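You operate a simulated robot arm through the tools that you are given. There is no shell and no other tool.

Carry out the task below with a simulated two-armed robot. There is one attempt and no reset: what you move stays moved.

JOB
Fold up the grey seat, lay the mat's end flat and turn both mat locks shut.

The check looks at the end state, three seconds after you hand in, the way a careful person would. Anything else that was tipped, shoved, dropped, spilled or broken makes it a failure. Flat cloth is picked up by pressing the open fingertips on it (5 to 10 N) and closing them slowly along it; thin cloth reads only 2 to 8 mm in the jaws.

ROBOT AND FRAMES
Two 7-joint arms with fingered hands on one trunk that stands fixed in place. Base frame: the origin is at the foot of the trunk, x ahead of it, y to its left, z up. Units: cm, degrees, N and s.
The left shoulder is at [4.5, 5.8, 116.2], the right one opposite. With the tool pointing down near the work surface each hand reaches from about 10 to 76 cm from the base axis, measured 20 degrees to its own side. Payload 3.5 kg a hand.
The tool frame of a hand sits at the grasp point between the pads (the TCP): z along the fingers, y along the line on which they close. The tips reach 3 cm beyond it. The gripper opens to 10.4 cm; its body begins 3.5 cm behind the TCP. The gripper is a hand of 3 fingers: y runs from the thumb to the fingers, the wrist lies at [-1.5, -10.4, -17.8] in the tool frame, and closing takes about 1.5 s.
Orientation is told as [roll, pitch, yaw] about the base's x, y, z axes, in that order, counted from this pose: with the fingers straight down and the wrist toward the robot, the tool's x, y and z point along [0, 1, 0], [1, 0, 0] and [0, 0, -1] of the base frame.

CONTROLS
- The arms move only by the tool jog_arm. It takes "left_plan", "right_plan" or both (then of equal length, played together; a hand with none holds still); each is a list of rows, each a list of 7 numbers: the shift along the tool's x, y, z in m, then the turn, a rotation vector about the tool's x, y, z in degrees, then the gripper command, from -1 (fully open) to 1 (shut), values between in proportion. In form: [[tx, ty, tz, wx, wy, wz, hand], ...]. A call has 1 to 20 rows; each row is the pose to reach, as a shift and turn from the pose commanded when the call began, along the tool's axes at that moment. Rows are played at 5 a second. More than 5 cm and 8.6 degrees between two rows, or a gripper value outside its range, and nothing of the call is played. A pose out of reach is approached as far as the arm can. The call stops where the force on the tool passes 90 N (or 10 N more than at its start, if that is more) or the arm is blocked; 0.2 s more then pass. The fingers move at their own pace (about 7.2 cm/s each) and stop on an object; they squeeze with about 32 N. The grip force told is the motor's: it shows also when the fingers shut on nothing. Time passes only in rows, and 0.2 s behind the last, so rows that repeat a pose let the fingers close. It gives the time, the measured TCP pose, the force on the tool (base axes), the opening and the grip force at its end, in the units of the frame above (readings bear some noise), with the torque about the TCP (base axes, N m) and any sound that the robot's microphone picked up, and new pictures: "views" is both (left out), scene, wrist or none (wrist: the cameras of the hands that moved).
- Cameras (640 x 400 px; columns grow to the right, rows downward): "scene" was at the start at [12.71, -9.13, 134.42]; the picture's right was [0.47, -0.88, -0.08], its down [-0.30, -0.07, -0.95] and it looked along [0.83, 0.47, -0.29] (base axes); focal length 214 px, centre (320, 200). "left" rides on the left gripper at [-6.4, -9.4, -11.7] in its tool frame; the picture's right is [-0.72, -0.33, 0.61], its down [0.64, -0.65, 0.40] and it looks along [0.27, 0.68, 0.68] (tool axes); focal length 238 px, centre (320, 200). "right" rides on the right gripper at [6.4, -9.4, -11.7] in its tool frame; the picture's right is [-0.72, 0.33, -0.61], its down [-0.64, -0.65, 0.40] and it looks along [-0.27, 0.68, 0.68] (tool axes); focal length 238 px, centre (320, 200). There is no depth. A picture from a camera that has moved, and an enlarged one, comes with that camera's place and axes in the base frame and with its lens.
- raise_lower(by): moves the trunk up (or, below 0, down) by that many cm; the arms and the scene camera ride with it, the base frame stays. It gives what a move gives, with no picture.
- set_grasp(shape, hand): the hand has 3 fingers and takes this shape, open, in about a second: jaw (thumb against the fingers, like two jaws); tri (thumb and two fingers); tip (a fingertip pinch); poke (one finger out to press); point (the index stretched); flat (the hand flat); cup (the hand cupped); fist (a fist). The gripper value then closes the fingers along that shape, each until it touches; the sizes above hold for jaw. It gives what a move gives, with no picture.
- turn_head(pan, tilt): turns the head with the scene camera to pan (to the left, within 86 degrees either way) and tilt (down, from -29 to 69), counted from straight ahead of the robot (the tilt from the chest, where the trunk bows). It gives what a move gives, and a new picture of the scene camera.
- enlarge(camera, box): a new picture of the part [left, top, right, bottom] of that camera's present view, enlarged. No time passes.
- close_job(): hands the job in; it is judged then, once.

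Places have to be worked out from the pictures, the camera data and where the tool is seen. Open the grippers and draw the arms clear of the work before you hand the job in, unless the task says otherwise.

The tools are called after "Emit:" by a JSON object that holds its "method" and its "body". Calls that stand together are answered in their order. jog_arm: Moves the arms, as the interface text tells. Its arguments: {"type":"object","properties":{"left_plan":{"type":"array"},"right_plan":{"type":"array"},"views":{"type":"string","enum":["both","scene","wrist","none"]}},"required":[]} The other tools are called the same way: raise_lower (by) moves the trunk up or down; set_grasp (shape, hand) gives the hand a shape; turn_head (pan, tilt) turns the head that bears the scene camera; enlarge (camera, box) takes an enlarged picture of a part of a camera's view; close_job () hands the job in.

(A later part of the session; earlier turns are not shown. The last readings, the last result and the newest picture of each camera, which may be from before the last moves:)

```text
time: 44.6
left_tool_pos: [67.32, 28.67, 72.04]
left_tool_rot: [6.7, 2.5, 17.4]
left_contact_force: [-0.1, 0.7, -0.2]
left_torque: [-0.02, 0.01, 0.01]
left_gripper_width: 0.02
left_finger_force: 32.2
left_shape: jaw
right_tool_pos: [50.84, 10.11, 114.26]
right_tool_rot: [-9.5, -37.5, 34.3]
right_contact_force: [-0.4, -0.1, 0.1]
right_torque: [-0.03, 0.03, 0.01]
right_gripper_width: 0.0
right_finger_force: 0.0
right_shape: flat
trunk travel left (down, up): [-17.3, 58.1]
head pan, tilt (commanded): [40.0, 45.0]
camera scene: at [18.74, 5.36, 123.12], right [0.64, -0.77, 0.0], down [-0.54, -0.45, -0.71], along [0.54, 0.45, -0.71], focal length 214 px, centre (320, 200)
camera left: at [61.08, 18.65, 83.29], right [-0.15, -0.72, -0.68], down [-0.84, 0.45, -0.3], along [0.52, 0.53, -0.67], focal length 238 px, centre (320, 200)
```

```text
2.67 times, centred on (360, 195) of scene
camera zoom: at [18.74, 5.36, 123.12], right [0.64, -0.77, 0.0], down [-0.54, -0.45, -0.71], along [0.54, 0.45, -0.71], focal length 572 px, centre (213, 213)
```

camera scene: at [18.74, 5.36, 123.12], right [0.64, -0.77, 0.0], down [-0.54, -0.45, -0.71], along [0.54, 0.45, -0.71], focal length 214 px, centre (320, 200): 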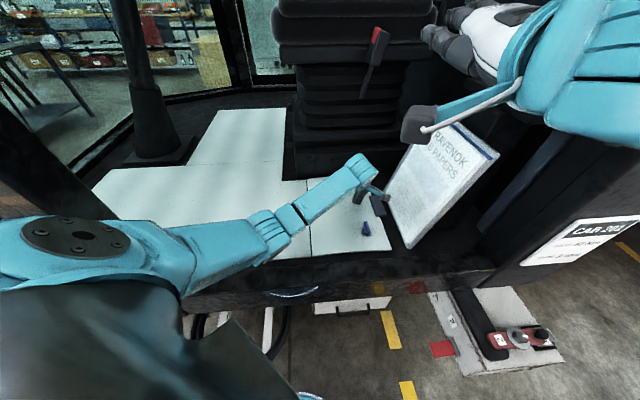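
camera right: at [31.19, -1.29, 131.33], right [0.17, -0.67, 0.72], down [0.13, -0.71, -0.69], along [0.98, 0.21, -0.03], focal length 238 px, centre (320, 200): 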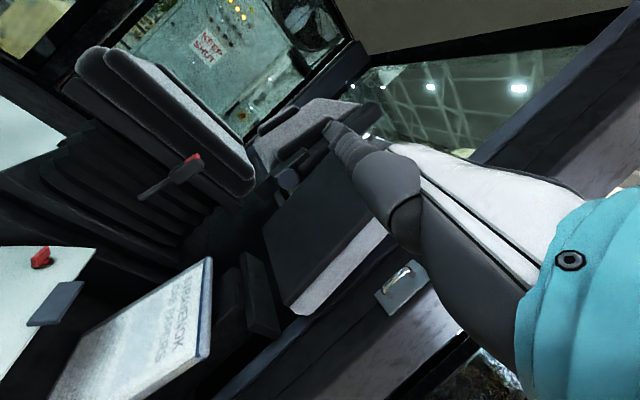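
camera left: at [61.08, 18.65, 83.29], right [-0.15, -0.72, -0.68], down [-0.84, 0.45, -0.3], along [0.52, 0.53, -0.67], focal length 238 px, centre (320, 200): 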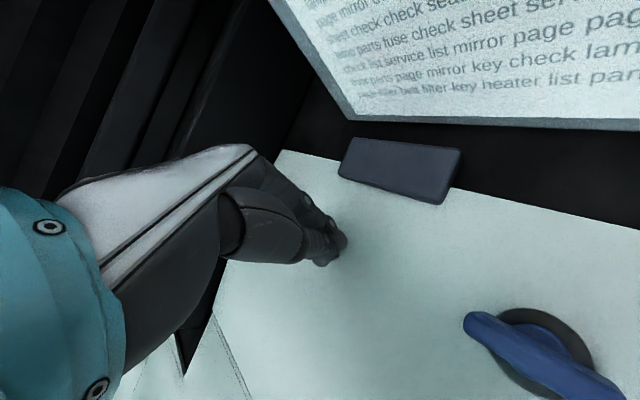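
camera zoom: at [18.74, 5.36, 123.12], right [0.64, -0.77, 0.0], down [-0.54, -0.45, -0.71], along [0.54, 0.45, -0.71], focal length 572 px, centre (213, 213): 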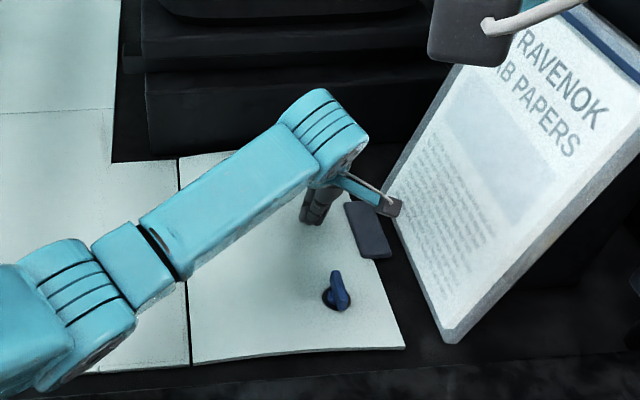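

The mat end has come nearly flat with hardly any force. I press the last 3–4 cm down until the fingertips feel the floor.

Emit:
{"method": "jog_arm", "body": {"left_plan": [[-0.007, 0.0035, 0.009, 0, 0, 0, 1], [-0.014, 0.007, 0.018, 0, 0, 0, 1], [-0.0209, 0.0104, 0.0274, 0, 0, 0, 1], [-0.0225, 0.011, 0.032, 0, 0, 0, 1], [-0.0238, 0.0117, 0.037, 0, 0, 0, 1], [-0.0252, 0.0124, 0.0418, 0, 0, 0, 1]], "views": "both"}}

Emit:
{"method": "enlarge", "body": {"camera": "scene", "box": [270, 120, 450, 270]}}

```text
time: 45.8
left_tool_pos: [69.96, 27.45, 70.42]
left_tool_rot: [6.7, -0.2, 17.4]
left_contact_force: [-8.5, 0.5, 37.2]
left_torque: [0.12, 0.51, -0.03]
left_gripper_width: 0.0
left_finger_force: 32.5
left_shape: jaw
right_tool_pos: [50.59, 10.09, 114.15]
right_tool_rot: [-9.6, -37.6, 34.2]
right_contact_force: [-0.1, -0.4, 0.3]
right_torque: [-0.01, 0.02, 0.02]
right_gripper_width: 0.0
right_finger_force: 0.1
right_shape: flat
trunk travel left (down, up): [-17.3, 58.1]
head pan, tilt (commanded): [40.0, 45.0]
stopped in row 5 (left hand): the force on the tool passed its limit at 93 N (the readings are from after the stop); the commanded pose is now the measured one
camera scene: at [18.54, 5.17, 123.12], right [0.64, -0.77, 0.0], down [-0.54, -0.45, -0.71], along [0.54, 0.46, -0.71], focal length 214 px, centre (320, 200)
camera left: at [63.17, 17.3, 81.28], right [-0.12, -0.71, -0.69], down [-0.83, 0.46, -0.33], along [0.55, 0.54, -0.64], focal length 238 px, centre (320, 200)
```

scene: 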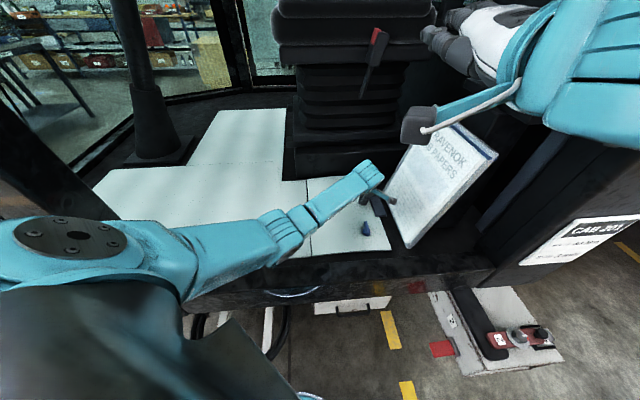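
left: 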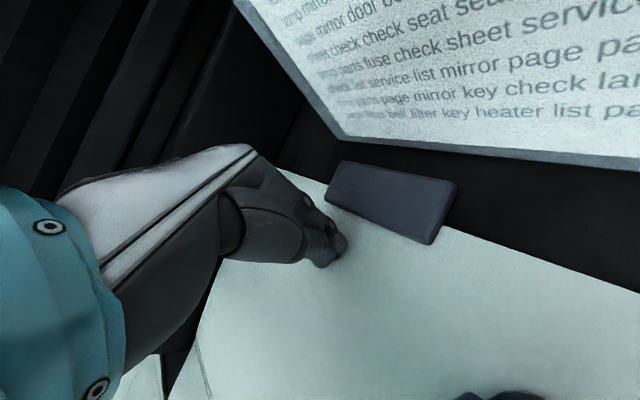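

```text
2.67 times, centred on (360, 195) of scene
camera zoom: at [18.54, 5.17, 123.12], right [0.64, -0.77, 0.0], down [-0.54, -0.45, -0.71], along [0.54, 0.46, -0.71], focal length 572 px, centre (213, 213)
```

zoom: 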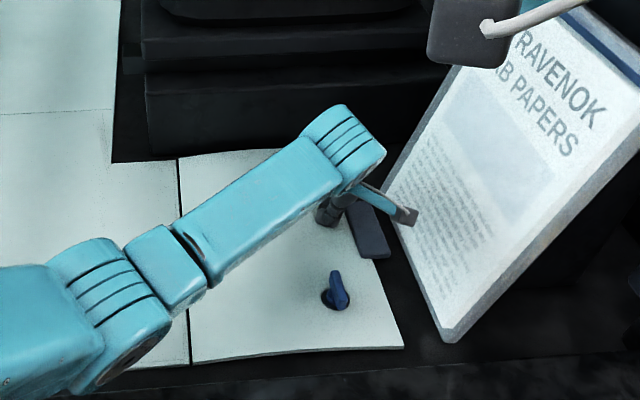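

The fingertips now press the mat flat at z≈67 with 37 N. I lift the hand slowly by about 6 cm to see whether the mat end stays down or springs back.

Emit:
{"method": "jog_arm", "body": {"left_plan": [[0.005, -0.002, -0.01, 0, 0, 0, 1], [0.01, -0.004, -0.019, 0, 0, 0, 1], [0.016, -0.0065, -0.0284, 0, 0, 0, 1], [0.0212, -0.0087, -0.038, 0, 0, 0, 1], [0.0265, -0.011, -0.047, 0, 0, 0, 1], [0.0318, -0.013, -0.0568, 0, 0, 0, 1]], "views": "both"}}

Emit:
{"method": "enlarge", "body": {"camera": "scene", "box": [270, 120, 450, 270]}}

```text
time: 47.2
left_tool_pos: [67.7, 29.69, 75.45]
left_tool_rot: [6.9, 0.9, 17.6]
left_contact_force: [-0.6, -0.5, -0.2]
left_torque: [-0.01, -0.02, -0.02]
left_gripper_width: 0.0
left_finger_force: 32.2
left_shape: jaw
right_tool_pos: [50.7, 10.13, 114.13]
right_tool_rot: [-9.7, -37.6, 34.3]
right_contact_force: [0.3, -0.5, 0.4]
right_torque: [-0.02, 0.0, -0.04]
right_gripper_width: 0.01
right_finger_force: 0.1
right_shape: flat
trunk travel left (down, up): [-17.3, 58.1]
head pan, tilt (commanded): [40.0, 45.0]
camera scene: at [18.73, 5.36, 123.12], right [0.64, -0.77, 0.0], down [-0.54, -0.45, -0.71], along [0.54, 0.45, -0.71], focal length 214 px, centre (320, 200)
camera left: at [61.15, 19.49, 86.42], right [-0.13, -0.71, -0.69], down [-0.83, 0.46, -0.31], along [0.54, 0.53, -0.65], focal length 238 px, centre (320, 200)
```

scene: 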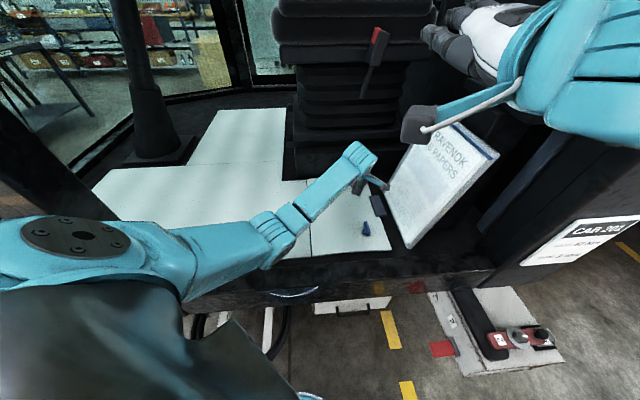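
left: 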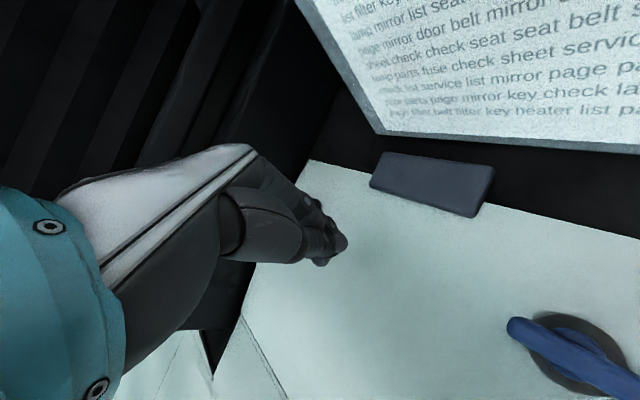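

```text
2.67 times, centred on (360, 195) of scene
camera zoom: at [18.73, 5.36, 123.12], right [0.64, -0.77, 0.0], down [-0.54, -0.45, -0.71], along [0.54, 0.45, -0.71], focal length 572 px, centre (213, 213)
```

zoom: 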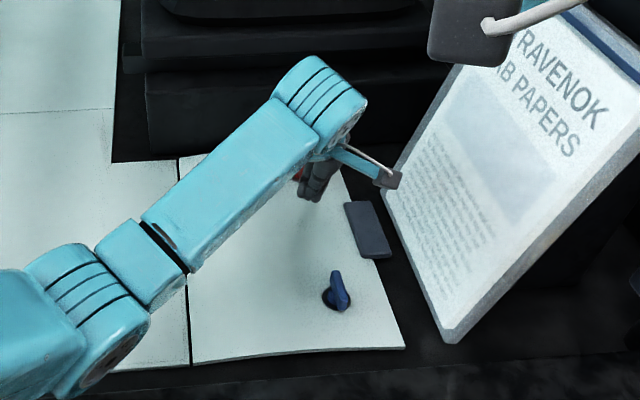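

The mat end stays down by itself when released. Now the locks: I judge the blue one's axis at about [59.5, 20.4] with the bar along [0.7, 0.7] at z≈70. I raise the left hand, turn it to yaw −45° so that its jaws straddle the bar, and go above it with the jaws half open.

Emit:
{"method": "jog_arm", "body": {"left_plan": [[0.0009, -0.0092, -0.0177, -0.42, -0.52, 5.68, 1], [0.0018, -0.0184, -0.0354, -0.83, -1.04, 11.36, 1], [0.0027, -0.0276, -0.0531, -1.25, -1.56, 17.04, 1], [0.0037, -0.0369, -0.0709, -1.66, -2.08, 22.7, 1], [0.0046, -0.0461, -0.0886, -2.08, -2.6, 28.4, 0.5], [0.0055, -0.0553, -0.106, -2.5, -3.12, 34.1, 0], [0.0064, -0.0645, -0.124, -2.91, -3.64, 39.8, -0.15], [-0.0086, -0.0753, -0.1156, -3.33, -4.16, 45.4, -0.15], [-0.0236, -0.086, -0.1072, -3.74, -4.68, 51.1, -0.15], [-0.0385, -0.0968, -0.0988, -4.16, -5.2, 56.8, -0.15], [-0.0535, -0.1075, -0.0904, -4.58, -5.72, 62.5, -0.15], [-0.0535, -0.1075, -0.0904, -4.58, -5.72, 62.5, -0.15]], "views": "both"}}

Emit:
{"method": "enlarge", "body": {"camera": "scene", "box": [270, 120, 450, 270]}}

```text
time: 49.8
left_tool_pos: [59.43, 20.14, 84.2]
left_tool_rot: [0.0, 0.0, -45.3]
left_contact_force: [-0.2, 0.2, 0.2]
left_torque: [0.01, -0.01, 0.02]
left_gripper_width: 5.95
left_finger_force: 0.0
left_shape: jaw
right_tool_pos: [50.69, 10.2, 114.22]
right_tool_rot: [-9.5, -37.6, 34.2]
right_contact_force: [0.1, -0.1, 0.3]
right_torque: [0.0, 0.0, 0.02]
right_gripper_width: 0.0
right_finger_force: 0.0
right_shape: flat
trunk travel left (down, up): [-17.3, 58.1]
head pan, tilt (commanded): [40.0, 45.0]
camera scene: at [18.73, 5.36, 123.13], right [0.64, -0.77, 0.0], down [-0.54, -0.45, -0.71], along [0.54, 0.45, -0.71], focal length 214 px, centre (320, 200)
camera left: at [48.22, 22.37, 95.83], right [-0.74, -0.28, -0.61], down [0.0, 0.91, -0.41], along [0.67, -0.3, -0.68], focal length 238 px, centre (320, 200)
```

scene: 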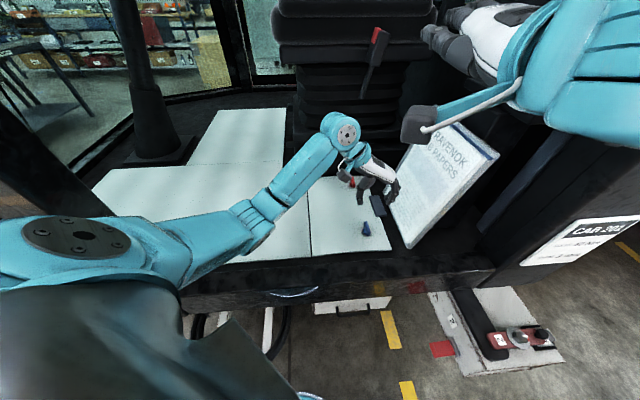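
left: 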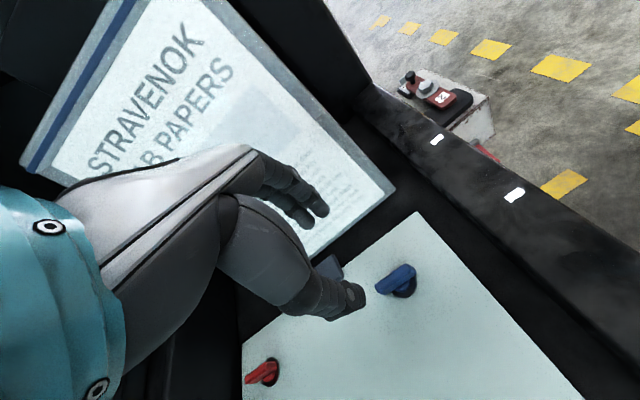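

```text
2.67 times, centred on (360, 195) of scene
camera zoom: at [18.73, 5.36, 123.13], right [0.64, -0.77, 0.0], down [-0.54, -0.45, -0.71], along [0.54, 0.45, -0.71], focal length 572 px, centre (213, 213)
```

zoom: 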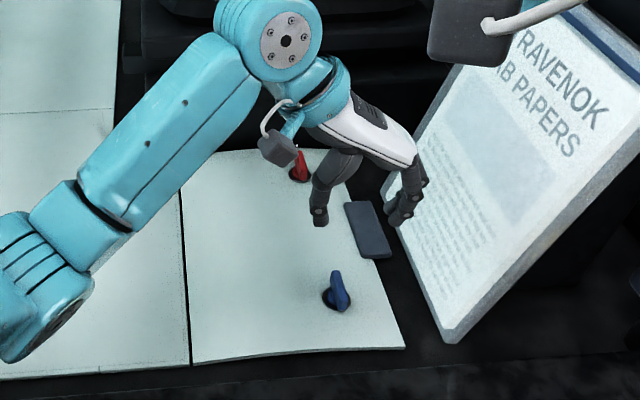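

The left hand is exactly above the blue lock (pose [59.4, 20.1, 84.2], yaw −45°), with thumb and fingers on either side of the bar. I go straight down 12.7 cm.

Emit:
{"method": "jog_arm", "body": {"left_plan": [[0, 0, 0.02, 0, 0, 0, -0.15], [0, 0, 0.04, 0, 0, 0, -0.15], [0, 0, 0.06, 0, 0, 0, -0.15], [0, 0, 0.08, 0, 0, 0, -0.15], [0, 0, 0.095, 0, 0, 0, -0.15], [0, 0, 0.108, 0, 0, 0, -0.15], [0, 0, 0.118, 0, 0, 0, -0.15], [0, 0, 0.127, 0, 0, 0, -0.15]], "views": "both"}}

Emit:
{"method": "enlarge", "body": {"camera": "scene", "box": [320, 170, 420, 260]}}

```text
time: 51.6
left_tool_pos: [59.45, 20.3, 71.48]
left_tool_rot: [0.0, -0.1, -45.1]
left_contact_force: [-0.4, 0.6, -0.3]
left_torque: [0.01, 0.0, 0.02]
left_gripper_width: 5.95
left_finger_force: 0.0
left_shape: jaw
right_tool_pos: [50.75, 10.17, 114.17]
right_tool_rot: [-9.6, -37.6, 34.3]
right_contact_force: [-0.6, -0.8, -0.3]
right_torque: [0.02, -0.04, -0.02]
right_gripper_width: 0.0
right_finger_force: 0.0
right_shape: flat
trunk travel left (down, up): [-17.3, 58.1]
head pan, tilt (commanded): [40.0, 45.0]
camera scene: at [18.74, 5.36, 123.12], right [0.64, -0.77, 0.0], down [-0.54, -0.45, -0.71], along [0.54, 0.45, -0.71], focal length 214 px, centre (320, 200)
camera left: at [48.29, 22.42, 83.12], right [-0.74, -0.28, -0.61], down [-0.01, 0.91, -0.41], along [0.67, -0.3, -0.68], focal length 238 px, centre (320, 200)
```

scene: 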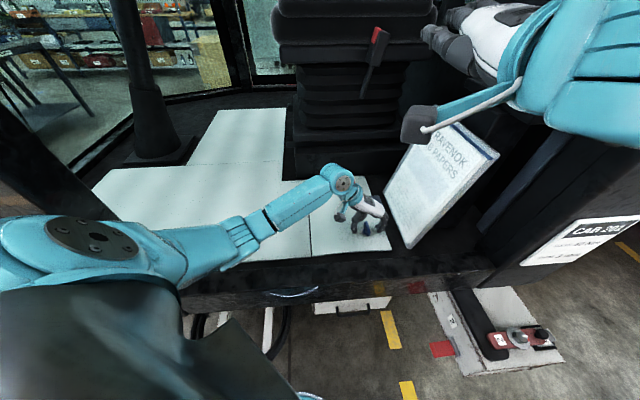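
left: 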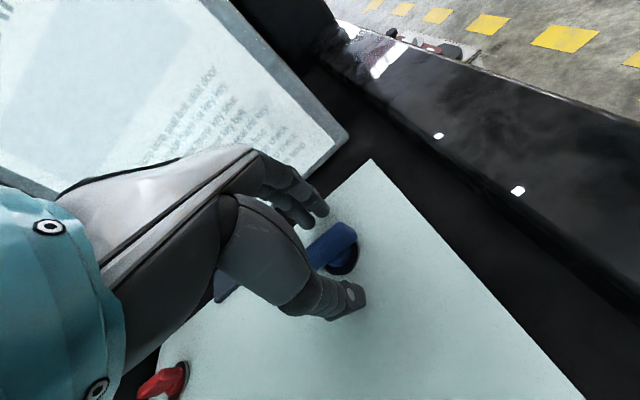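

```text
4.44 times, centred on (370, 215) of scene
camera zoom: at [18.74, 5.36, 123.12], right [0.64, -0.77, 0.0], down [-0.54, -0.45, -0.71], along [0.54, 0.45, -0.71], focal length 953 px, centre (98, 133)
```

zoom: 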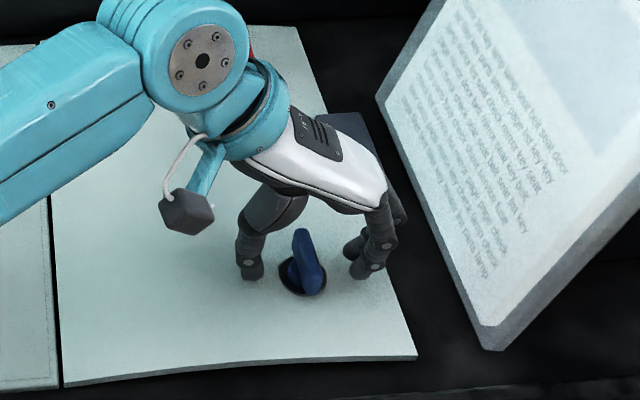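

Thumb and fingers straddle the blue bar properly. I close the jaws on it without moving the hand.

Emit:
{"method": "jog_arm", "body": {"left_plan": [[0, 0, 0, 0, 0, 0, 0.2], [0, 0, 0, 0, 0, 0, 0.5], [0, 0, 0, 0, 0, 0, 0.8], [0, 0, 0, 0, 0, 0, 1], [0, 0, 0, 0, 0, 0, 1], [0, 0, 0, 0, 0, 0, 1], [0, 0, 0, 0, 0, 0, 1]], "views": "wrist"}}

Emit:
{"method": "enlarge", "body": {"camera": "scene", "box": [320, 170, 420, 260]}}

```text
time: 53.2
left_tool_pos: [59.52, 20.23, 71.46]
left_tool_rot: [0.0, -0.1, -45.0]
left_contact_force: [0.3, -1.2, -1.0]
left_torque: [-0.01, -0.02, 0.04]
left_gripper_width: 0.6
left_finger_force: 32.1
left_shape: jaw
right_tool_pos: [50.72, 10.13, 114.15]
right_tool_rot: [-9.5, -37.6, 34.3]
right_contact_force: [-0.1, 0.4, -0.7]
right_torque: [0.02, -0.02, 0.02]
right_gripper_width: 0.0
right_finger_force: 0.1
right_shape: flat
trunk travel left (down, up): [-17.3, 58.1]
head pan, tilt (commanded): [40.0, 45.0]
camera left: at [48.3, 22.42, 83.13], right [-0.74, -0.28, -0.61], down [-0.01, 0.91, -0.4], along [0.67, -0.3, -0.68], focal length 238 px, centre (320, 200)
```

left: 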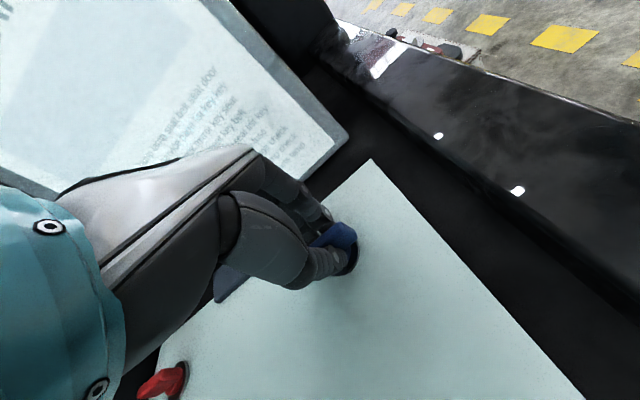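

```text
4.44 times, centred on (370, 215) of scene
camera zoom: at [18.75, 5.36, 123.12], right [0.64, -0.77, 0.0], down [-0.54, -0.45, -0.71], along [0.54, 0.45, -0.71], focal length 953 px, centre (98, 133)
```

zoom: 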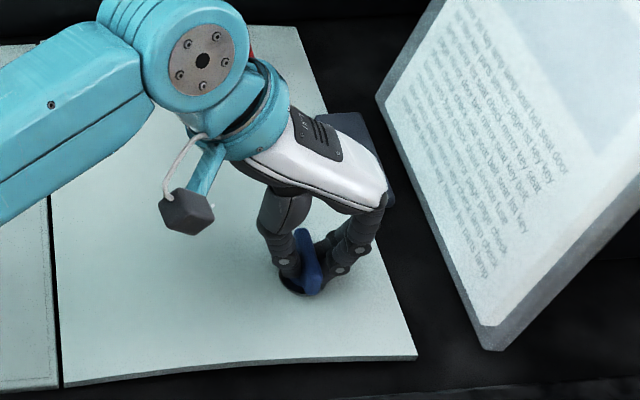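

The bar is held between thumb and fingers. I try a small turn counter-clockwise (seen from above), 15°, and read the torque about the vertical axis.

Emit:
{"method": "jog_arm", "body": {"left_plan": [[0, 0, 0, 0, 0, -5, 1], [0, 0, 0, 0, 0, -10, 1], [0, 0, 0, 0, 0, -15, 1], [0, 0, 0, 0, 0, -15, 1]], "views": "wrist"}}

Emit:
{"method": "enlarge", "body": {"camera": "scene", "box": [320, 170, 420, 260]}}

```text
time: 54.2
left_tool_pos: [59.37, 20.17, 71.49]
left_tool_rot: [-0.1, -0.1, -30.2]
left_contact_force: [-1.8, -8.1, 0.7]
left_torque: [-0.2, -0.03, -0.15]
left_gripper_width: 0.63
left_finger_force: 32.4
left_shape: jaw
right_tool_pos: [50.69, 10.06, 114.25]
right_tool_rot: [-9.6, -37.7, 34.3]
right_contact_force: [-0.1, 0.0, -0.4]
right_torque: [0.01, 0.01, 0.0]
right_gripper_width: 0.01
right_finger_force: 0.0
right_shape: flat
trunk travel left (down, up): [-17.3, 58.1]
head pan, tilt (commanded): [40.0, 45.0]
camera left: at [48.04, 19.37, 83.11], right [-0.64, -0.46, -0.61], down [-0.24, 0.88, -0.41], along [0.73, -0.11, -0.68], focal length 238 px, centre (320, 200)
```

left: 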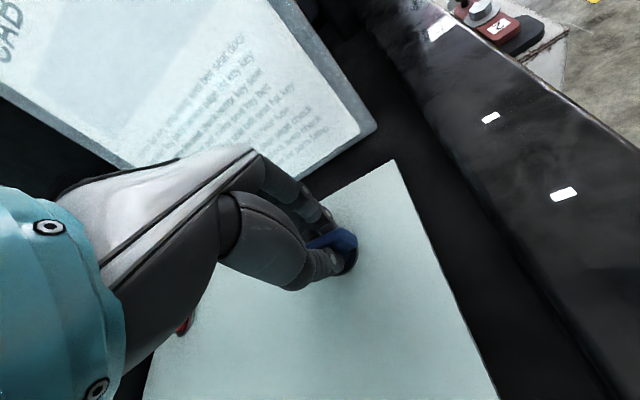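

```text
4.44 times, centred on (370, 215) of scene
camera zoom: at [18.71, 5.3, 123.13], right [0.64, -0.77, 0.0], down [-0.54, -0.45, -0.71], along [0.54, 0.46, -0.71], focal length 953 px, centre (98, 133)
```

zoom: 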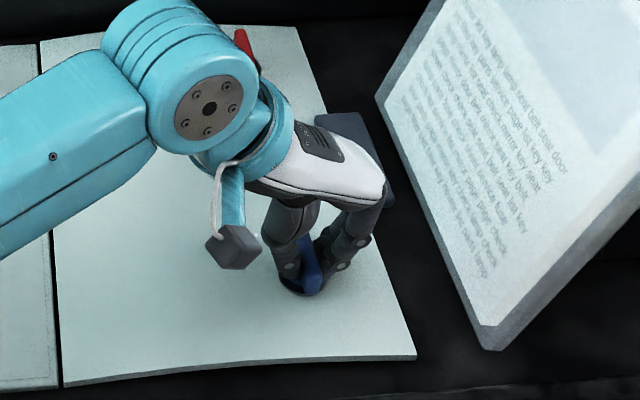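

The torque is only 0.15 N m. I zoom in to see whether the bar itself turned with the fingers or slipped.

Emit:
{"method": "enlarge", "body": {"camera": "scene", "box": [352, 215, 384, 241]}}

Emit:
{"method": "enlarge", "body": {"camera": "left", "box": [270, 180, 400, 300]}}

```text
15.38 times, centred on (368, 228) of scene
camera zoom: at [18.71, 5.3, 123.13], right [0.64, -0.77, 0.0], down [-0.54, -0.45, -0.71], along [0.54, 0.46, -0.71], focal length 3300 px, centre (-418, -231)
```

zoom: 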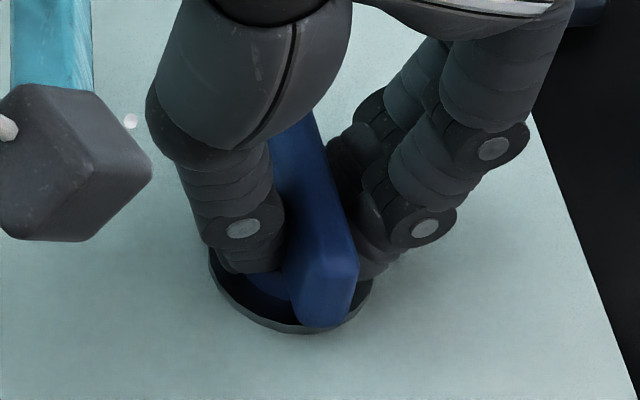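

```text
3.33 times, centred on (335, 240) of left
camera zoom: at [48.04, 19.37, 83.11], right [-0.64, -0.46, -0.61], down [-0.24, 0.88, -0.41], along [0.73, -0.11, -0.68], focal length 794 px, centre (270, 67)
```

zoom: 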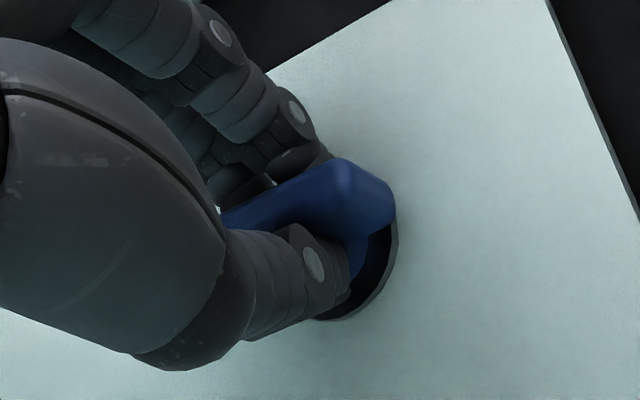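

The bar is still at about 43°, so it did not follow counter-clockwise; the fingers slid round it. I turn the hand clockwise instead, from yaw −30° to −65°.

Emit:
{"method": "jog_arm", "body": {"left_plan": [[0, 0, 0, 0, 0, 5, 1], [0, 0, 0, 0, 0, 10, 1], [0, 0, 0, 0, 0, 15, 1], [0, 0, 0, 0, 0, 20, 1], [0, 0, 0, 0, 0, 25, 1], [0, 0, 0, 0, 0, 30, 1], [0, 0, 0, 0, 0, 35, 1]], "views": "wrist"}}

Emit:
{"method": "enlarge", "body": {"camera": "scene", "box": [352, 215, 384, 241]}}

Emit:
{"method": "enlarge", "body": {"camera": "left", "box": [270, 180, 400, 300]}}

```text
time: 55.8
left_tool_pos: [59.45, 20.26, 71.52]
left_tool_rot: [0.1, 0.0, -65.2]
left_contact_force: [-0.4, -0.6, 6.3]
left_torque: [-0.05, -0.02, 0.05]
left_gripper_width: 0.6
left_finger_force: 31.7
left_shape: jaw
right_tool_pos: [50.66, 10.01, 114.25]
right_tool_rot: [-9.7, -37.7, 34.2]
right_contact_force: [-1.1, 0.9, -0.2]
right_torque: [0.0, 0.02, -0.01]
right_gripper_width: 0.0
right_finger_force: 0.1
right_shape: flat
trunk travel left (down, up): [-17.3, 58.1]
head pan, tilt (commanded): [40.0, 45.0]
camera left: at [49.7, 26.18, 83.06], right [-0.79, -0.01, -0.61], down [0.31, 0.86, -0.4], along [0.53, -0.51, -0.68], focal length 238 px, centre (320, 200)
```

left: 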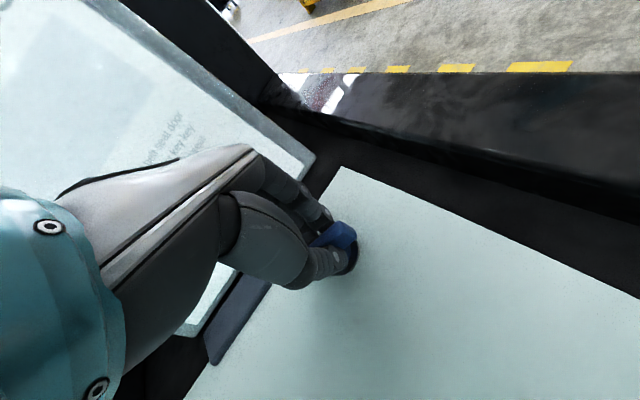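

```text
15.38 times, centred on (368, 228) of scene
camera zoom: at [18.67, 5.34, 123.14], right [0.64, -0.77, 0.0], down [-0.54, -0.45, -0.71], along [0.54, 0.45, -0.71], focal length 3300 px, centre (-418, -231)
```

zoom: 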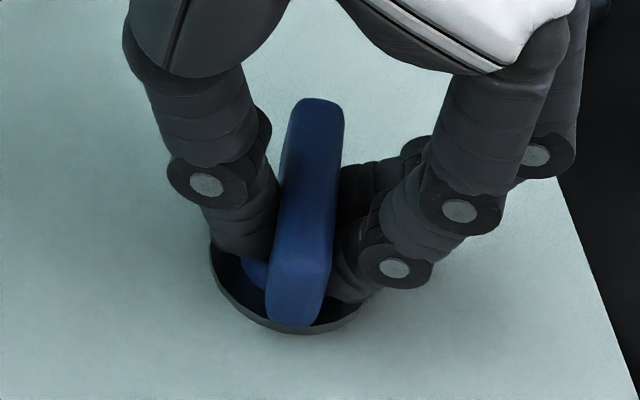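

```text
3.33 times, centred on (335, 240) of left
camera zoom: at [49.7, 26.18, 83.06], right [-0.79, -0.01, -0.61], down [0.31, 0.86, -0.4], along [0.53, -0.51, -0.68], focal length 794 px, centre (270, 67)
```

zoom: 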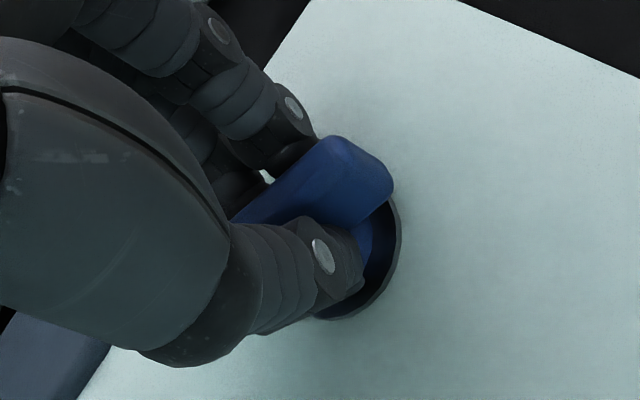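

Clockwise the bar follows: it now lies at about 25°. I keep turning clockwise, another 35° (to yaw −100°).

Emit:
{"method": "jog_arm", "body": {"left_plan": [[0, 0, 0, 0, 0, 6, 1], [0, 0, 0, 0, 0, 12, 1], [0, 0, 0, 0, 0, 18, 1], [0, 0, 0, 0, 0, 24, 1], [0, 0, 0, 0, 0, 30, 1], [0, 0, 0, 0, 0, 35, 1]], "views": "both"}}

Emit:
{"method": "enlarge", "body": {"camera": "scene", "box": [352, 215, 384, 241]}}

```text
time: 57.2
left_tool_pos: [59.44, 20.34, 71.37]
left_tool_rot: [0.1, 0.1, -100.2]
left_contact_force: [2.3, 5.0, 5.9]
left_torque: [0.14, -0.01, 0.05]
left_gripper_width: 0.59
left_finger_force: 32.2
left_shape: jaw
right_tool_pos: [50.81, 10.21, 114.2]
right_tool_rot: [-9.8, -37.7, 34.3]
right_contact_force: [-0.4, 0.3, -0.4]
right_torque: [0.01, -0.01, 0.04]
right_gripper_width: 0.0
right_finger_force: 0.0
right_shape: flat
trunk travel left (down, up): [-17.3, 58.1]
head pan, tilt (commanded): [40.0, 45.0]
camera scene: at [18.69, 5.39, 123.13], right [0.64, -0.77, 0.0], down [-0.54, -0.45, -0.71], along [0.54, 0.45, -0.71], focal length 214 px, centre (320, 200)
camera left: at [54.84, 30.73, 83.07], right [-0.65, 0.45, -0.61], down [0.75, 0.53, -0.4], along [0.14, -0.72, -0.68], focal length 238 px, centre (320, 200)
```

scene: 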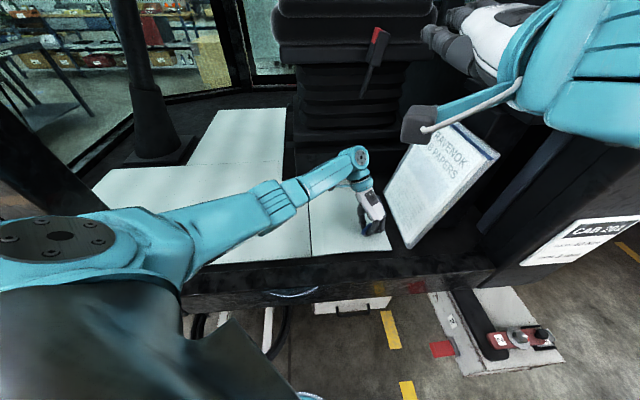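
left: 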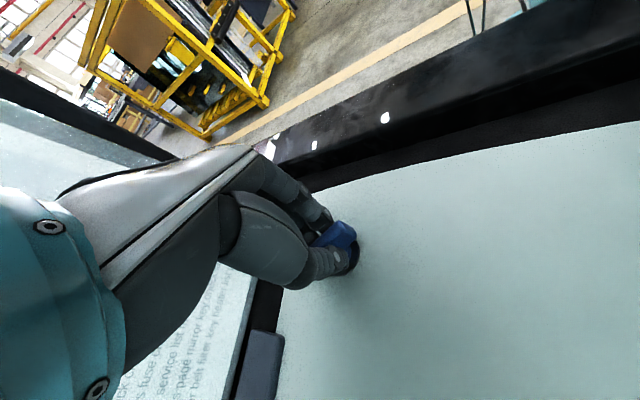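

```text
15.38 times, centred on (368, 228) of scene
camera zoom: at [18.69, 5.39, 123.13], right [0.64, -0.77, 0.0], down [-0.54, -0.45, -0.71], along [0.54, 0.45, -0.71], focal length 3300 px, centre (-418, -231)
```

zoom: 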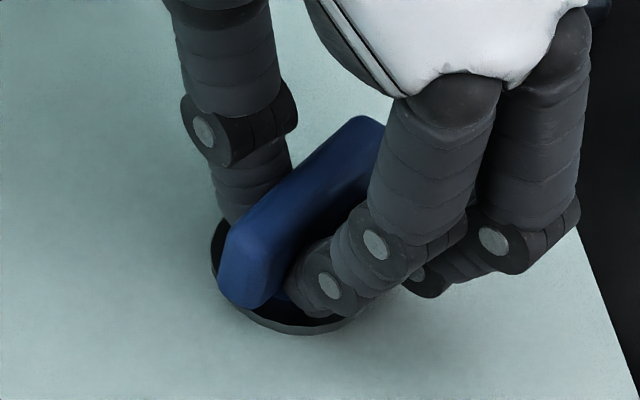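

The blue bar follows smoothly and lies at about −10° now. I turn on clockwise by another 35° toward yaw −135°, watching the torque for the stop.

Emit:
{"method": "jog_arm", "body": {"left_plan": [[0, 0, 0, 0, 0, 6, 1], [0, 0, 0, 0, 0, 12, 1], [0, 0, 0, 0, 0, 18, 1], [0, 0, 0, 0, 0, 24, 1], [0, 0, 0, 0, 0, 30, 1], [0, 0, 0, 0, 0, 35, 1]], "views": "both"}}

Emit:
{"method": "enlarge", "body": {"camera": "scene", "box": [352, 215, 384, 241]}}

```text
time: 58.6
left_tool_pos: [58.04, 21.1, 71.91]
left_tool_rot: [0.8, 0.0, -135.3]
left_contact_force: [30.7, -16.9, 0.4]
left_torque: [-0.3, -0.64, 0.34]
left_gripper_width: 0.45
left_finger_force: 31.9
left_shape: jaw
left hand out of reach, approached as far as the arm can: row 4, 5, 6
right_tool_pos: [51.03, 9.9, 114.07]
right_tool_rot: [-9.5, -37.7, 34.1]
right_contact_force: [-0.2, -0.4, -0.4]
right_torque: [0.01, 0.01, -0.02]
right_gripper_width: 0.0
right_finger_force: 0.1
right_shape: flat
trunk travel left (down, up): [-17.3, 58.1]
head pan, tilt (commanded): [40.0, 45.0]
camera scene: at [18.99, 5.18, 123.09], right [0.64, -0.77, 0.0], down [-0.54, -0.45, -0.71], along [0.54, 0.46, -0.71], focal length 214 px, centre (320, 200)
camera left: at [60.23, 32.36, 83.45], right [-0.27, 0.74, -0.62], down [0.92, 0.0, -0.4], along [-0.29, -0.68, -0.68], focal length 238 px, centre (320, 200)
```

scene: 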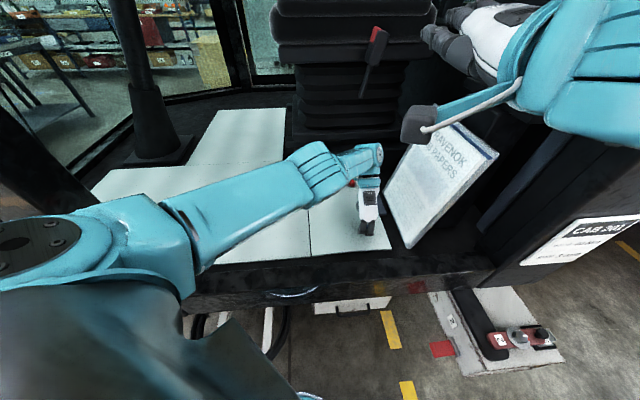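
left: 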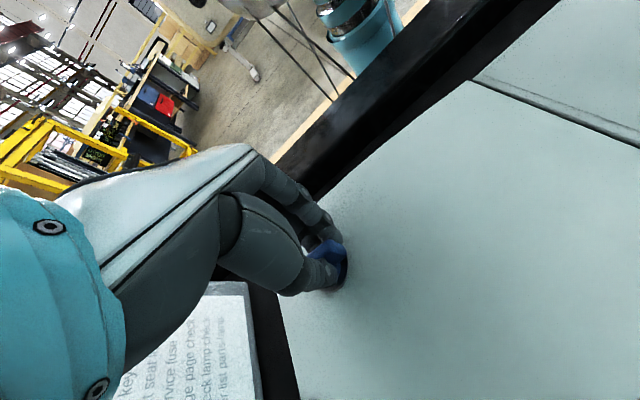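

```text
15.38 times, centred on (368, 228) of scene
camera zoom: at [18.99, 5.18, 123.09], right [0.64, -0.77, 0.0], down [-0.54, -0.45, -0.71], along [0.54, 0.46, -0.71], focal length 3300 px, centre (-418, -231)
```

zoom: 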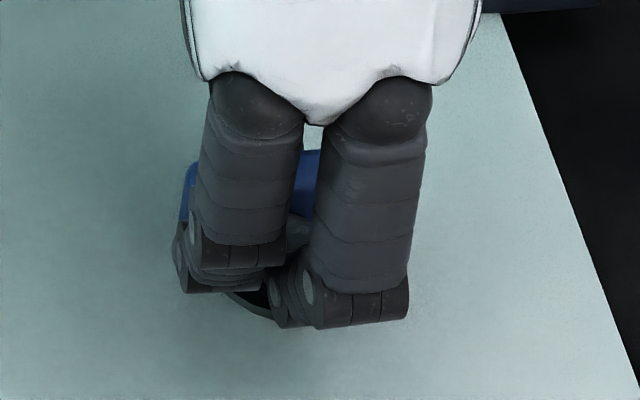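

The hand reached yaw −135° with some pull from its reach limit (35 N). I open the jaws to let go and look at the bar.

Emit:
{"method": "jog_arm", "body": {"left_plan": [[0, 0, 0, 0, 0, 0, 0.6], [0, 0, 0, 0, 0, 0, 0.2], [0, 0, 0, 0, 0, 0, -0.1], [0, 0, 0, 0, 0, 0, -0.1], [0, 0, 0, 0, 0, 0, -0.1]], "views": "wrist"}}

Emit:
{"method": "enlarge", "body": {"camera": "scene", "box": [352, 215, 384, 241]}}

Emit:
{"method": "enlarge", "body": {"camera": "left", "box": [250, 170, 410, 310]}}

```text
time: 59.8
left_tool_pos: [57.72, 21.53, 71.84]
left_tool_rot: [-0.1, -0.1, -135.2]
left_contact_force: [0.1, 0.5, 0.2]
left_torque: [-0.02, -0.02, -0.02]
left_gripper_width: 5.65
left_finger_force: 0.0
left_shape: jaw
right_tool_pos: [50.77, 10.17, 114.2]
right_tool_rot: [-9.7, -37.5, 34.3]
right_contact_force: [0.0, 0.2, 0.1]
right_torque: [0.0, -0.02, 0.02]
right_gripper_width: 0.0
right_finger_force: 0.1
right_shape: flat
trunk travel left (down, up): [-17.3, 58.1]
head pan, tilt (commanded): [40.0, 45.0]
camera left: at [59.87, 32.81, 83.46], right [-0.28, 0.74, -0.61], down [0.91, 0.01, -0.41], along [-0.3, -0.67, -0.68], focal length 238 px, centre (320, 200)
```

left: 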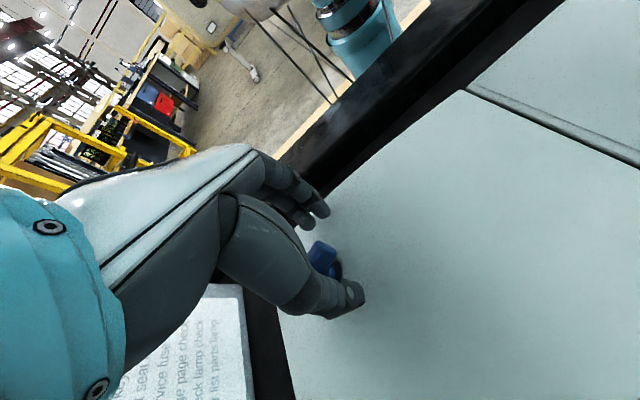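

```text
15.38 times, centred on (368, 228) of scene
camera zoom: at [18.73, 5.36, 123.13], right [0.64, -0.77, 0.0], down [-0.54, -0.45, -0.71], along [0.54, 0.45, -0.71], focal length 3300 px, centre (-418, -231)
```

zoom: 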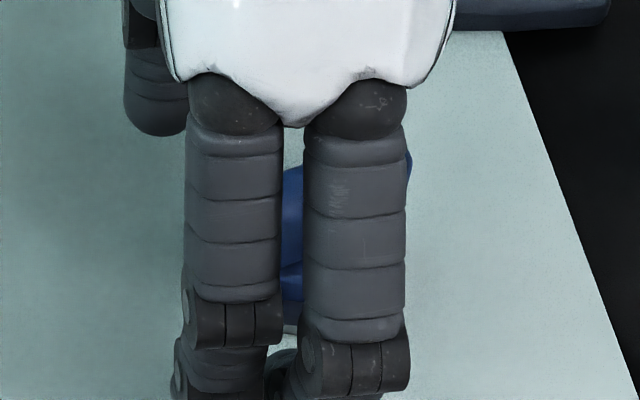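

```text
2.86 times, centred on (330, 240) of left
camera zoom: at [59.87, 32.81, 83.46], right [-0.28, 0.74, -0.61], down [0.91, 0.01, -0.41], along [-0.3, -0.67, -0.68], focal length 681 px, centre (291, 86)
```

zoom: 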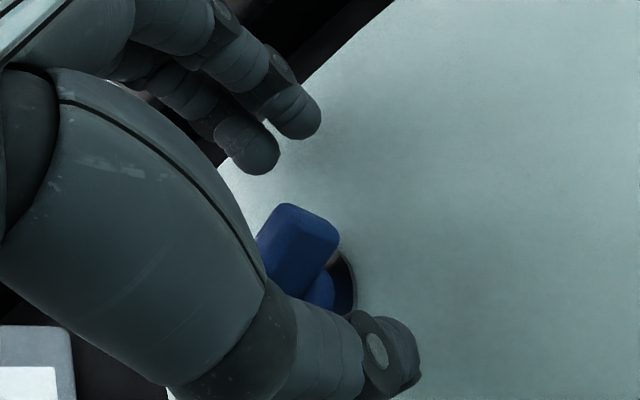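

The jaws are open. I lift the hand straight up 12 cm and look at the bar from above.

Emit:
{"method": "jog_arm", "body": {"left_plan": [[0, 0, -0.015, 0, 0, 0, -0.1], [0, 0, -0.03, 0, 0, 0, -0.1], [0, 0, -0.05, 0, 0, 0, -0.1], [0, 0, -0.07, 0, 0, 0, -0.1], [0, 0, -0.09, 0, 0, 0, -0.1], [0, 0, -0.12, 0, 0, 0, -0.1]], "views": "both"}}

Emit:
{"method": "enlarge", "body": {"camera": "scene", "box": [336, 195, 400, 247]}}

Emit:
{"method": "enlarge", "body": {"camera": "left", "box": [250, 170, 490, 320]}}

```text
time: 61.2
left_tool_pos: [60.12, 21.98, 83.45]
left_tool_rot: [0.0, -0.1, -135.1]
left_contact_force: [0.2, 0.1, 0.2]
left_torque: [0.0, -0.04, 0.03]
left_gripper_width: 5.66
left_finger_force: 0.0
left_shape: jaw
left hand out of reach, approached as far as the arm can: row 1, 2, 3, 4, 5, 6
right_tool_pos: [50.78, 10.15, 114.22]
right_tool_rot: [-9.6, -37.6, 34.3]
right_contact_force: [0.4, 0.0, 0.6]
right_torque: [-0.01, -0.03, 0.02]
right_gripper_width: 0.0
right_finger_force: 0.1
right_shape: flat
trunk travel left (down, up): [-17.3, 58.1]
head pan, tilt (commanded): [40.0, 45.0]
camera scene: at [18.7, 5.35, 123.13], right [0.64, -0.77, 0.0], down [-0.54, -0.45, -0.71], along [0.54, 0.45, -0.71], focal length 214 px, centre (320, 200)
camera left: at [62.31, 33.15, 95.25], right [-0.28, 0.74, -0.61], down [0.91, 0.01, -0.4], along [-0.3, -0.67, -0.68], focal length 238 px, centre (320, 200)
```

scene: 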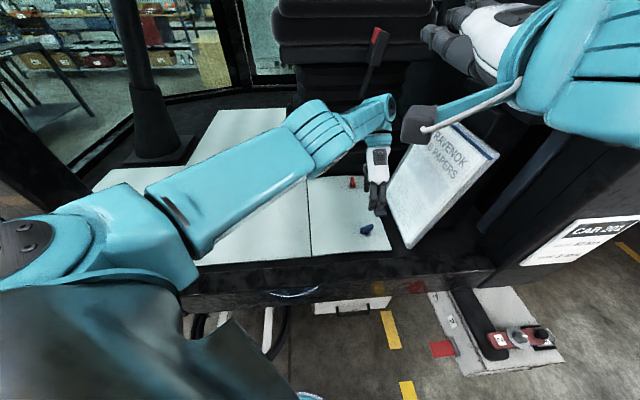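
left: 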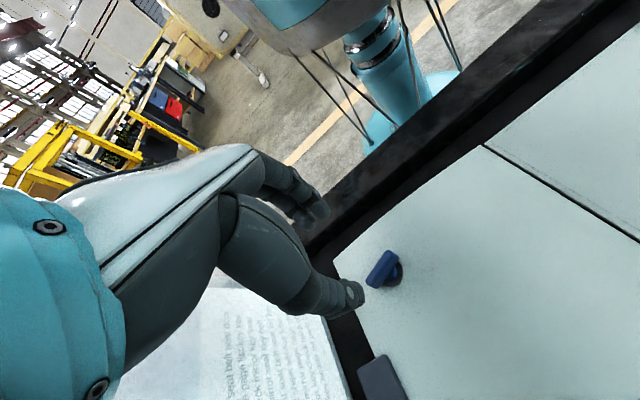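

```text
7.69 times, centred on (368, 221) of scene
camera zoom: at [18.7, 5.35, 123.13], right [0.64, -0.77, 0.0], down [-0.54, -0.45, -0.71], along [0.54, 0.45, -0.71], focal length 1650 px, centre (-49, 38)
```

zoom: 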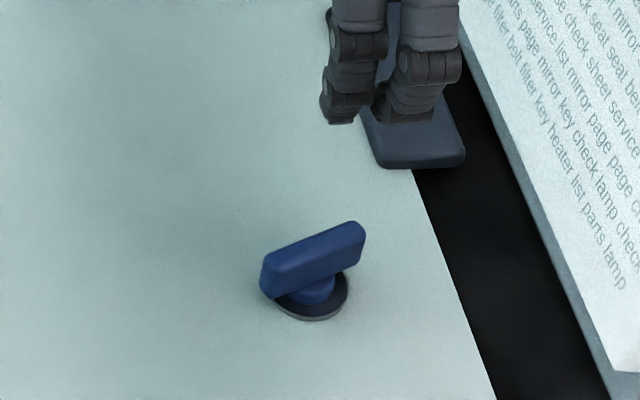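

```text
2.67 times, centred on (370, 245) of left
camera zoom: at [62.31, 33.15, 95.25], right [-0.28, 0.74, -0.61], down [0.91, 0.01, -0.4], along [-0.3, -0.67, -0.68], focal length 636 px, centre (187, 80)
```

zoom: 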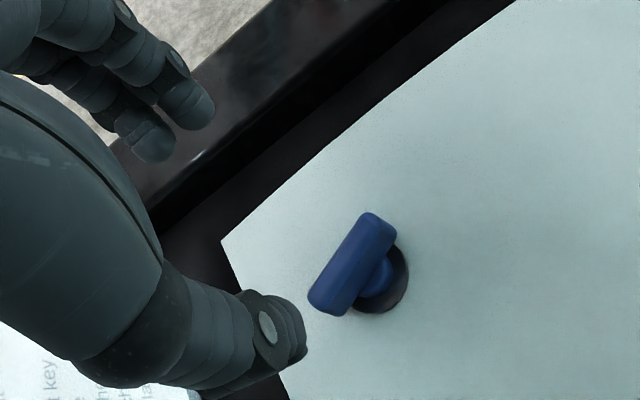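

The blue bar has gone from 45° to about −27°, so some 18° remain to the crosswise position. I will push its near end the rest of the way with closed fingers: first turn the left hand back to yaw −45° above a spot beside the bar, about [53, 17.5, 84].

Emit:
{"method": "jog_arm", "body": {"left_plan": [[-0.0014, 0.0067, 0, 0, 0, -7.5, 0.5], [-0.0028, 0.0135, 0, 0, 0, -15, 1], [-0.0042, 0.0202, 0, 0, 0, -22.5, 1], [-0.0056, 0.0269, 0, 0, 0, -30, 1], [-0.007, 0.0336, 0, 0, 0, -37.5, 1], [-0.0084, 0.0404, 0, 0, 0, -45, 1], [-0.0098, 0.0471, 0, 0, 0, -52.5, 1], [-0.0112, 0.0538, 0, 0, 0, -60, 1], [-0.0126, 0.0605, 0, 0, 0, -67.5, 1], [-0.014, 0.0673, 0, 0, 0, -75, 1], [-0.0154, 0.074, -0.003, 0, 0, -82.5, 1], [-0.0168, 0.0807, -0.005, 0, 0, -90, 1]], "views": "both"}}

Emit:
{"method": "enlarge", "body": {"camera": "left", "box": [250, 170, 490, 320]}}

```text
time: 63.8
left_tool_pos: [74.79, 18.94, 82.0]
left_tool_rot: [-0.1, 0.0, -45.0]
left_contact_force: [-4.8, 4.8, 1.3]
left_torque: [0.0, -0.01, 0.12]
left_gripper_width: 0.0
left_finger_force: 31.9
left_shape: jaw
left hand out of reach, approached as far as the arm can: row 1, 2, 3, 4, 5, 6, 7, 8, 9, 10, 11, 12
right_tool_pos: [50.66, 10.2, 114.12]
right_tool_rot: [-9.7, -37.7, 34.3]
right_contact_force: [-0.2, 0.2, 0.4]
right_torque: [0.01, -0.01, 0.01]
right_gripper_width: 0.01
right_finger_force: 0.1
right_shape: flat
trunk travel left (down, up): [-17.3, 58.1]
head pan, tilt (commanded): [40.0, 45.0]
camera scene: at [18.66, 5.44, 123.14], right [0.64, -0.77, 0.0], down [-0.54, -0.46, -0.71], along [0.54, 0.45, -0.71], focal length 214 px, centre (320, 200)
camera left: at [63.57, 21.11, 93.53], right [-0.74, -0.28, -0.61], down [-0.01, 0.91, -0.41], along [0.67, -0.29, -0.68], focal length 238 px, centre (320, 200)
```

scene: 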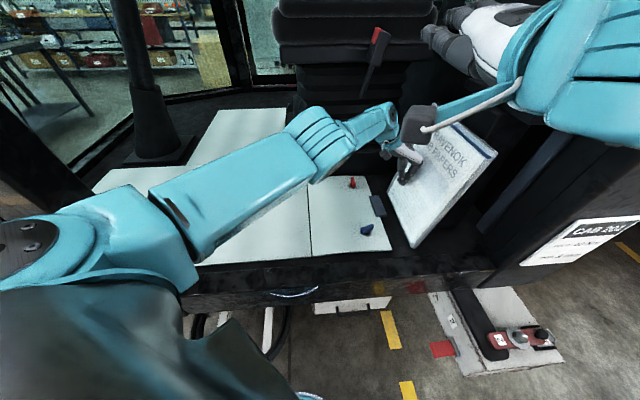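
left: 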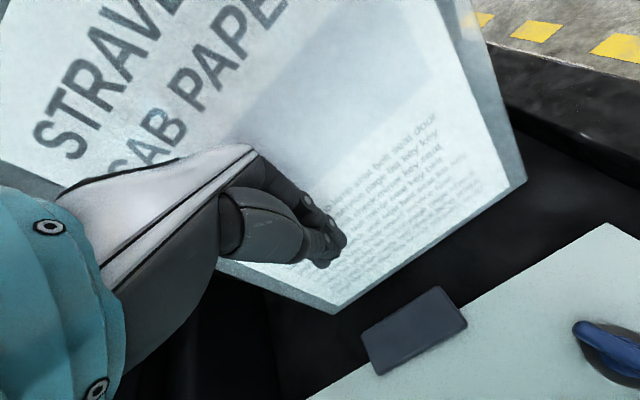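

```text
2.67 times, centred on (370, 245) of left
camera zoom: at [63.57, 21.11, 93.53], right [-0.74, -0.28, -0.61], down [-0.01, 0.91, -0.41], along [0.67, -0.29, -0.68], focal length 636 px, centre (187, 80)
```

zoom: 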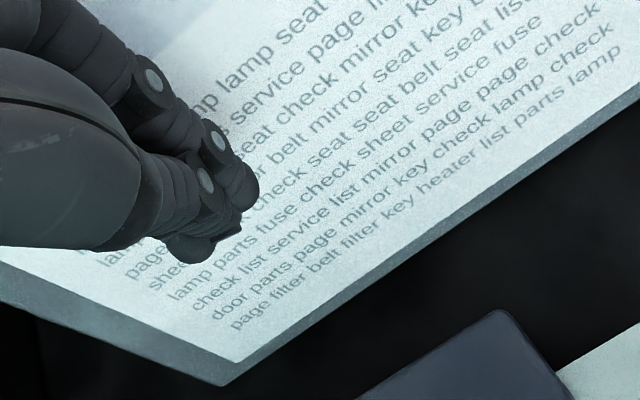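

The turn back could not be followed and the hand ended at [74.8, 18.9, 82], lightly touching the papers' front (about 7 N toward their support). I back it off in small steps away from the papers.

Emit:
{"method": "jog_arm", "body": {"left_plan": [[0, -0.01, -0.003, 0, 0, 0, 1], [0, -0.02, -0.006, 0, 0, 0, 1], [0, -0.03, -0.01, 0, 0, 0, 1]], "views": "both"}}

```text
time: 64.6
left_tool_pos: [74.7, 21.22, 82.42]
left_tool_rot: [0.0, -0.1, -45.2]
left_contact_force: [-0.1, 0.2, 0.3]
left_torque: [0.0, 0.01, -0.03]
left_gripper_width: 0.0
left_finger_force: 32.2
left_shape: jaw
left hand out of reach, approached as far as the arm can: row 1, 2, 3
right_tool_pos: [50.66, 10.1, 114.11]
right_tool_rot: [-9.6, -37.6, 34.4]
right_contact_force: [-0.1, 0.4, -0.3]
right_torque: [0.02, 0.03, -0.01]
right_gripper_width: 0.0
right_finger_force: 0.1
right_shape: flat
trunk travel left (down, up): [-17.3, 58.1]
head pan, tilt (commanded): [40.0, 45.0]
camera scene: at [18.73, 5.39, 123.13], right [0.64, -0.77, 0.0], down [-0.54, -0.45, -0.71], along [0.54, 0.45, -0.71], focal length 214 px, centre (320, 200)
camera left: at [63.5, 23.36, 94.04], right [-0.74, -0.28, -0.61], down [-0.01, 0.91, -0.41], along [0.67, -0.3, -0.68], focal length 238 px, centre (320, 200)
```

scene: 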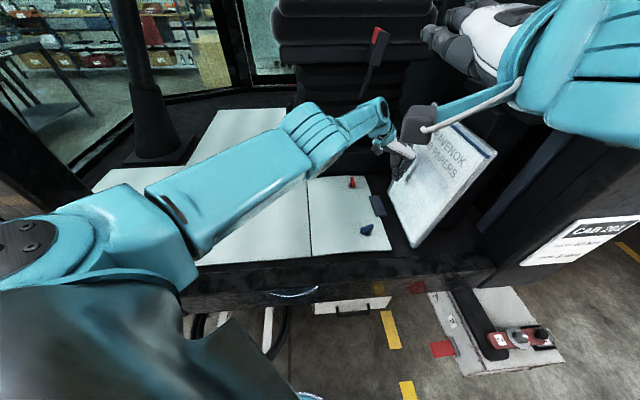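
left: 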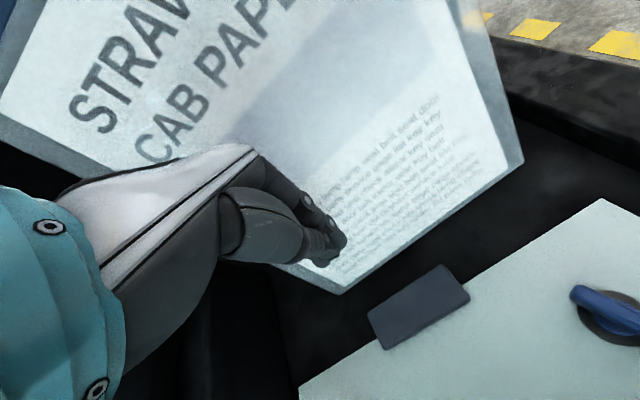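

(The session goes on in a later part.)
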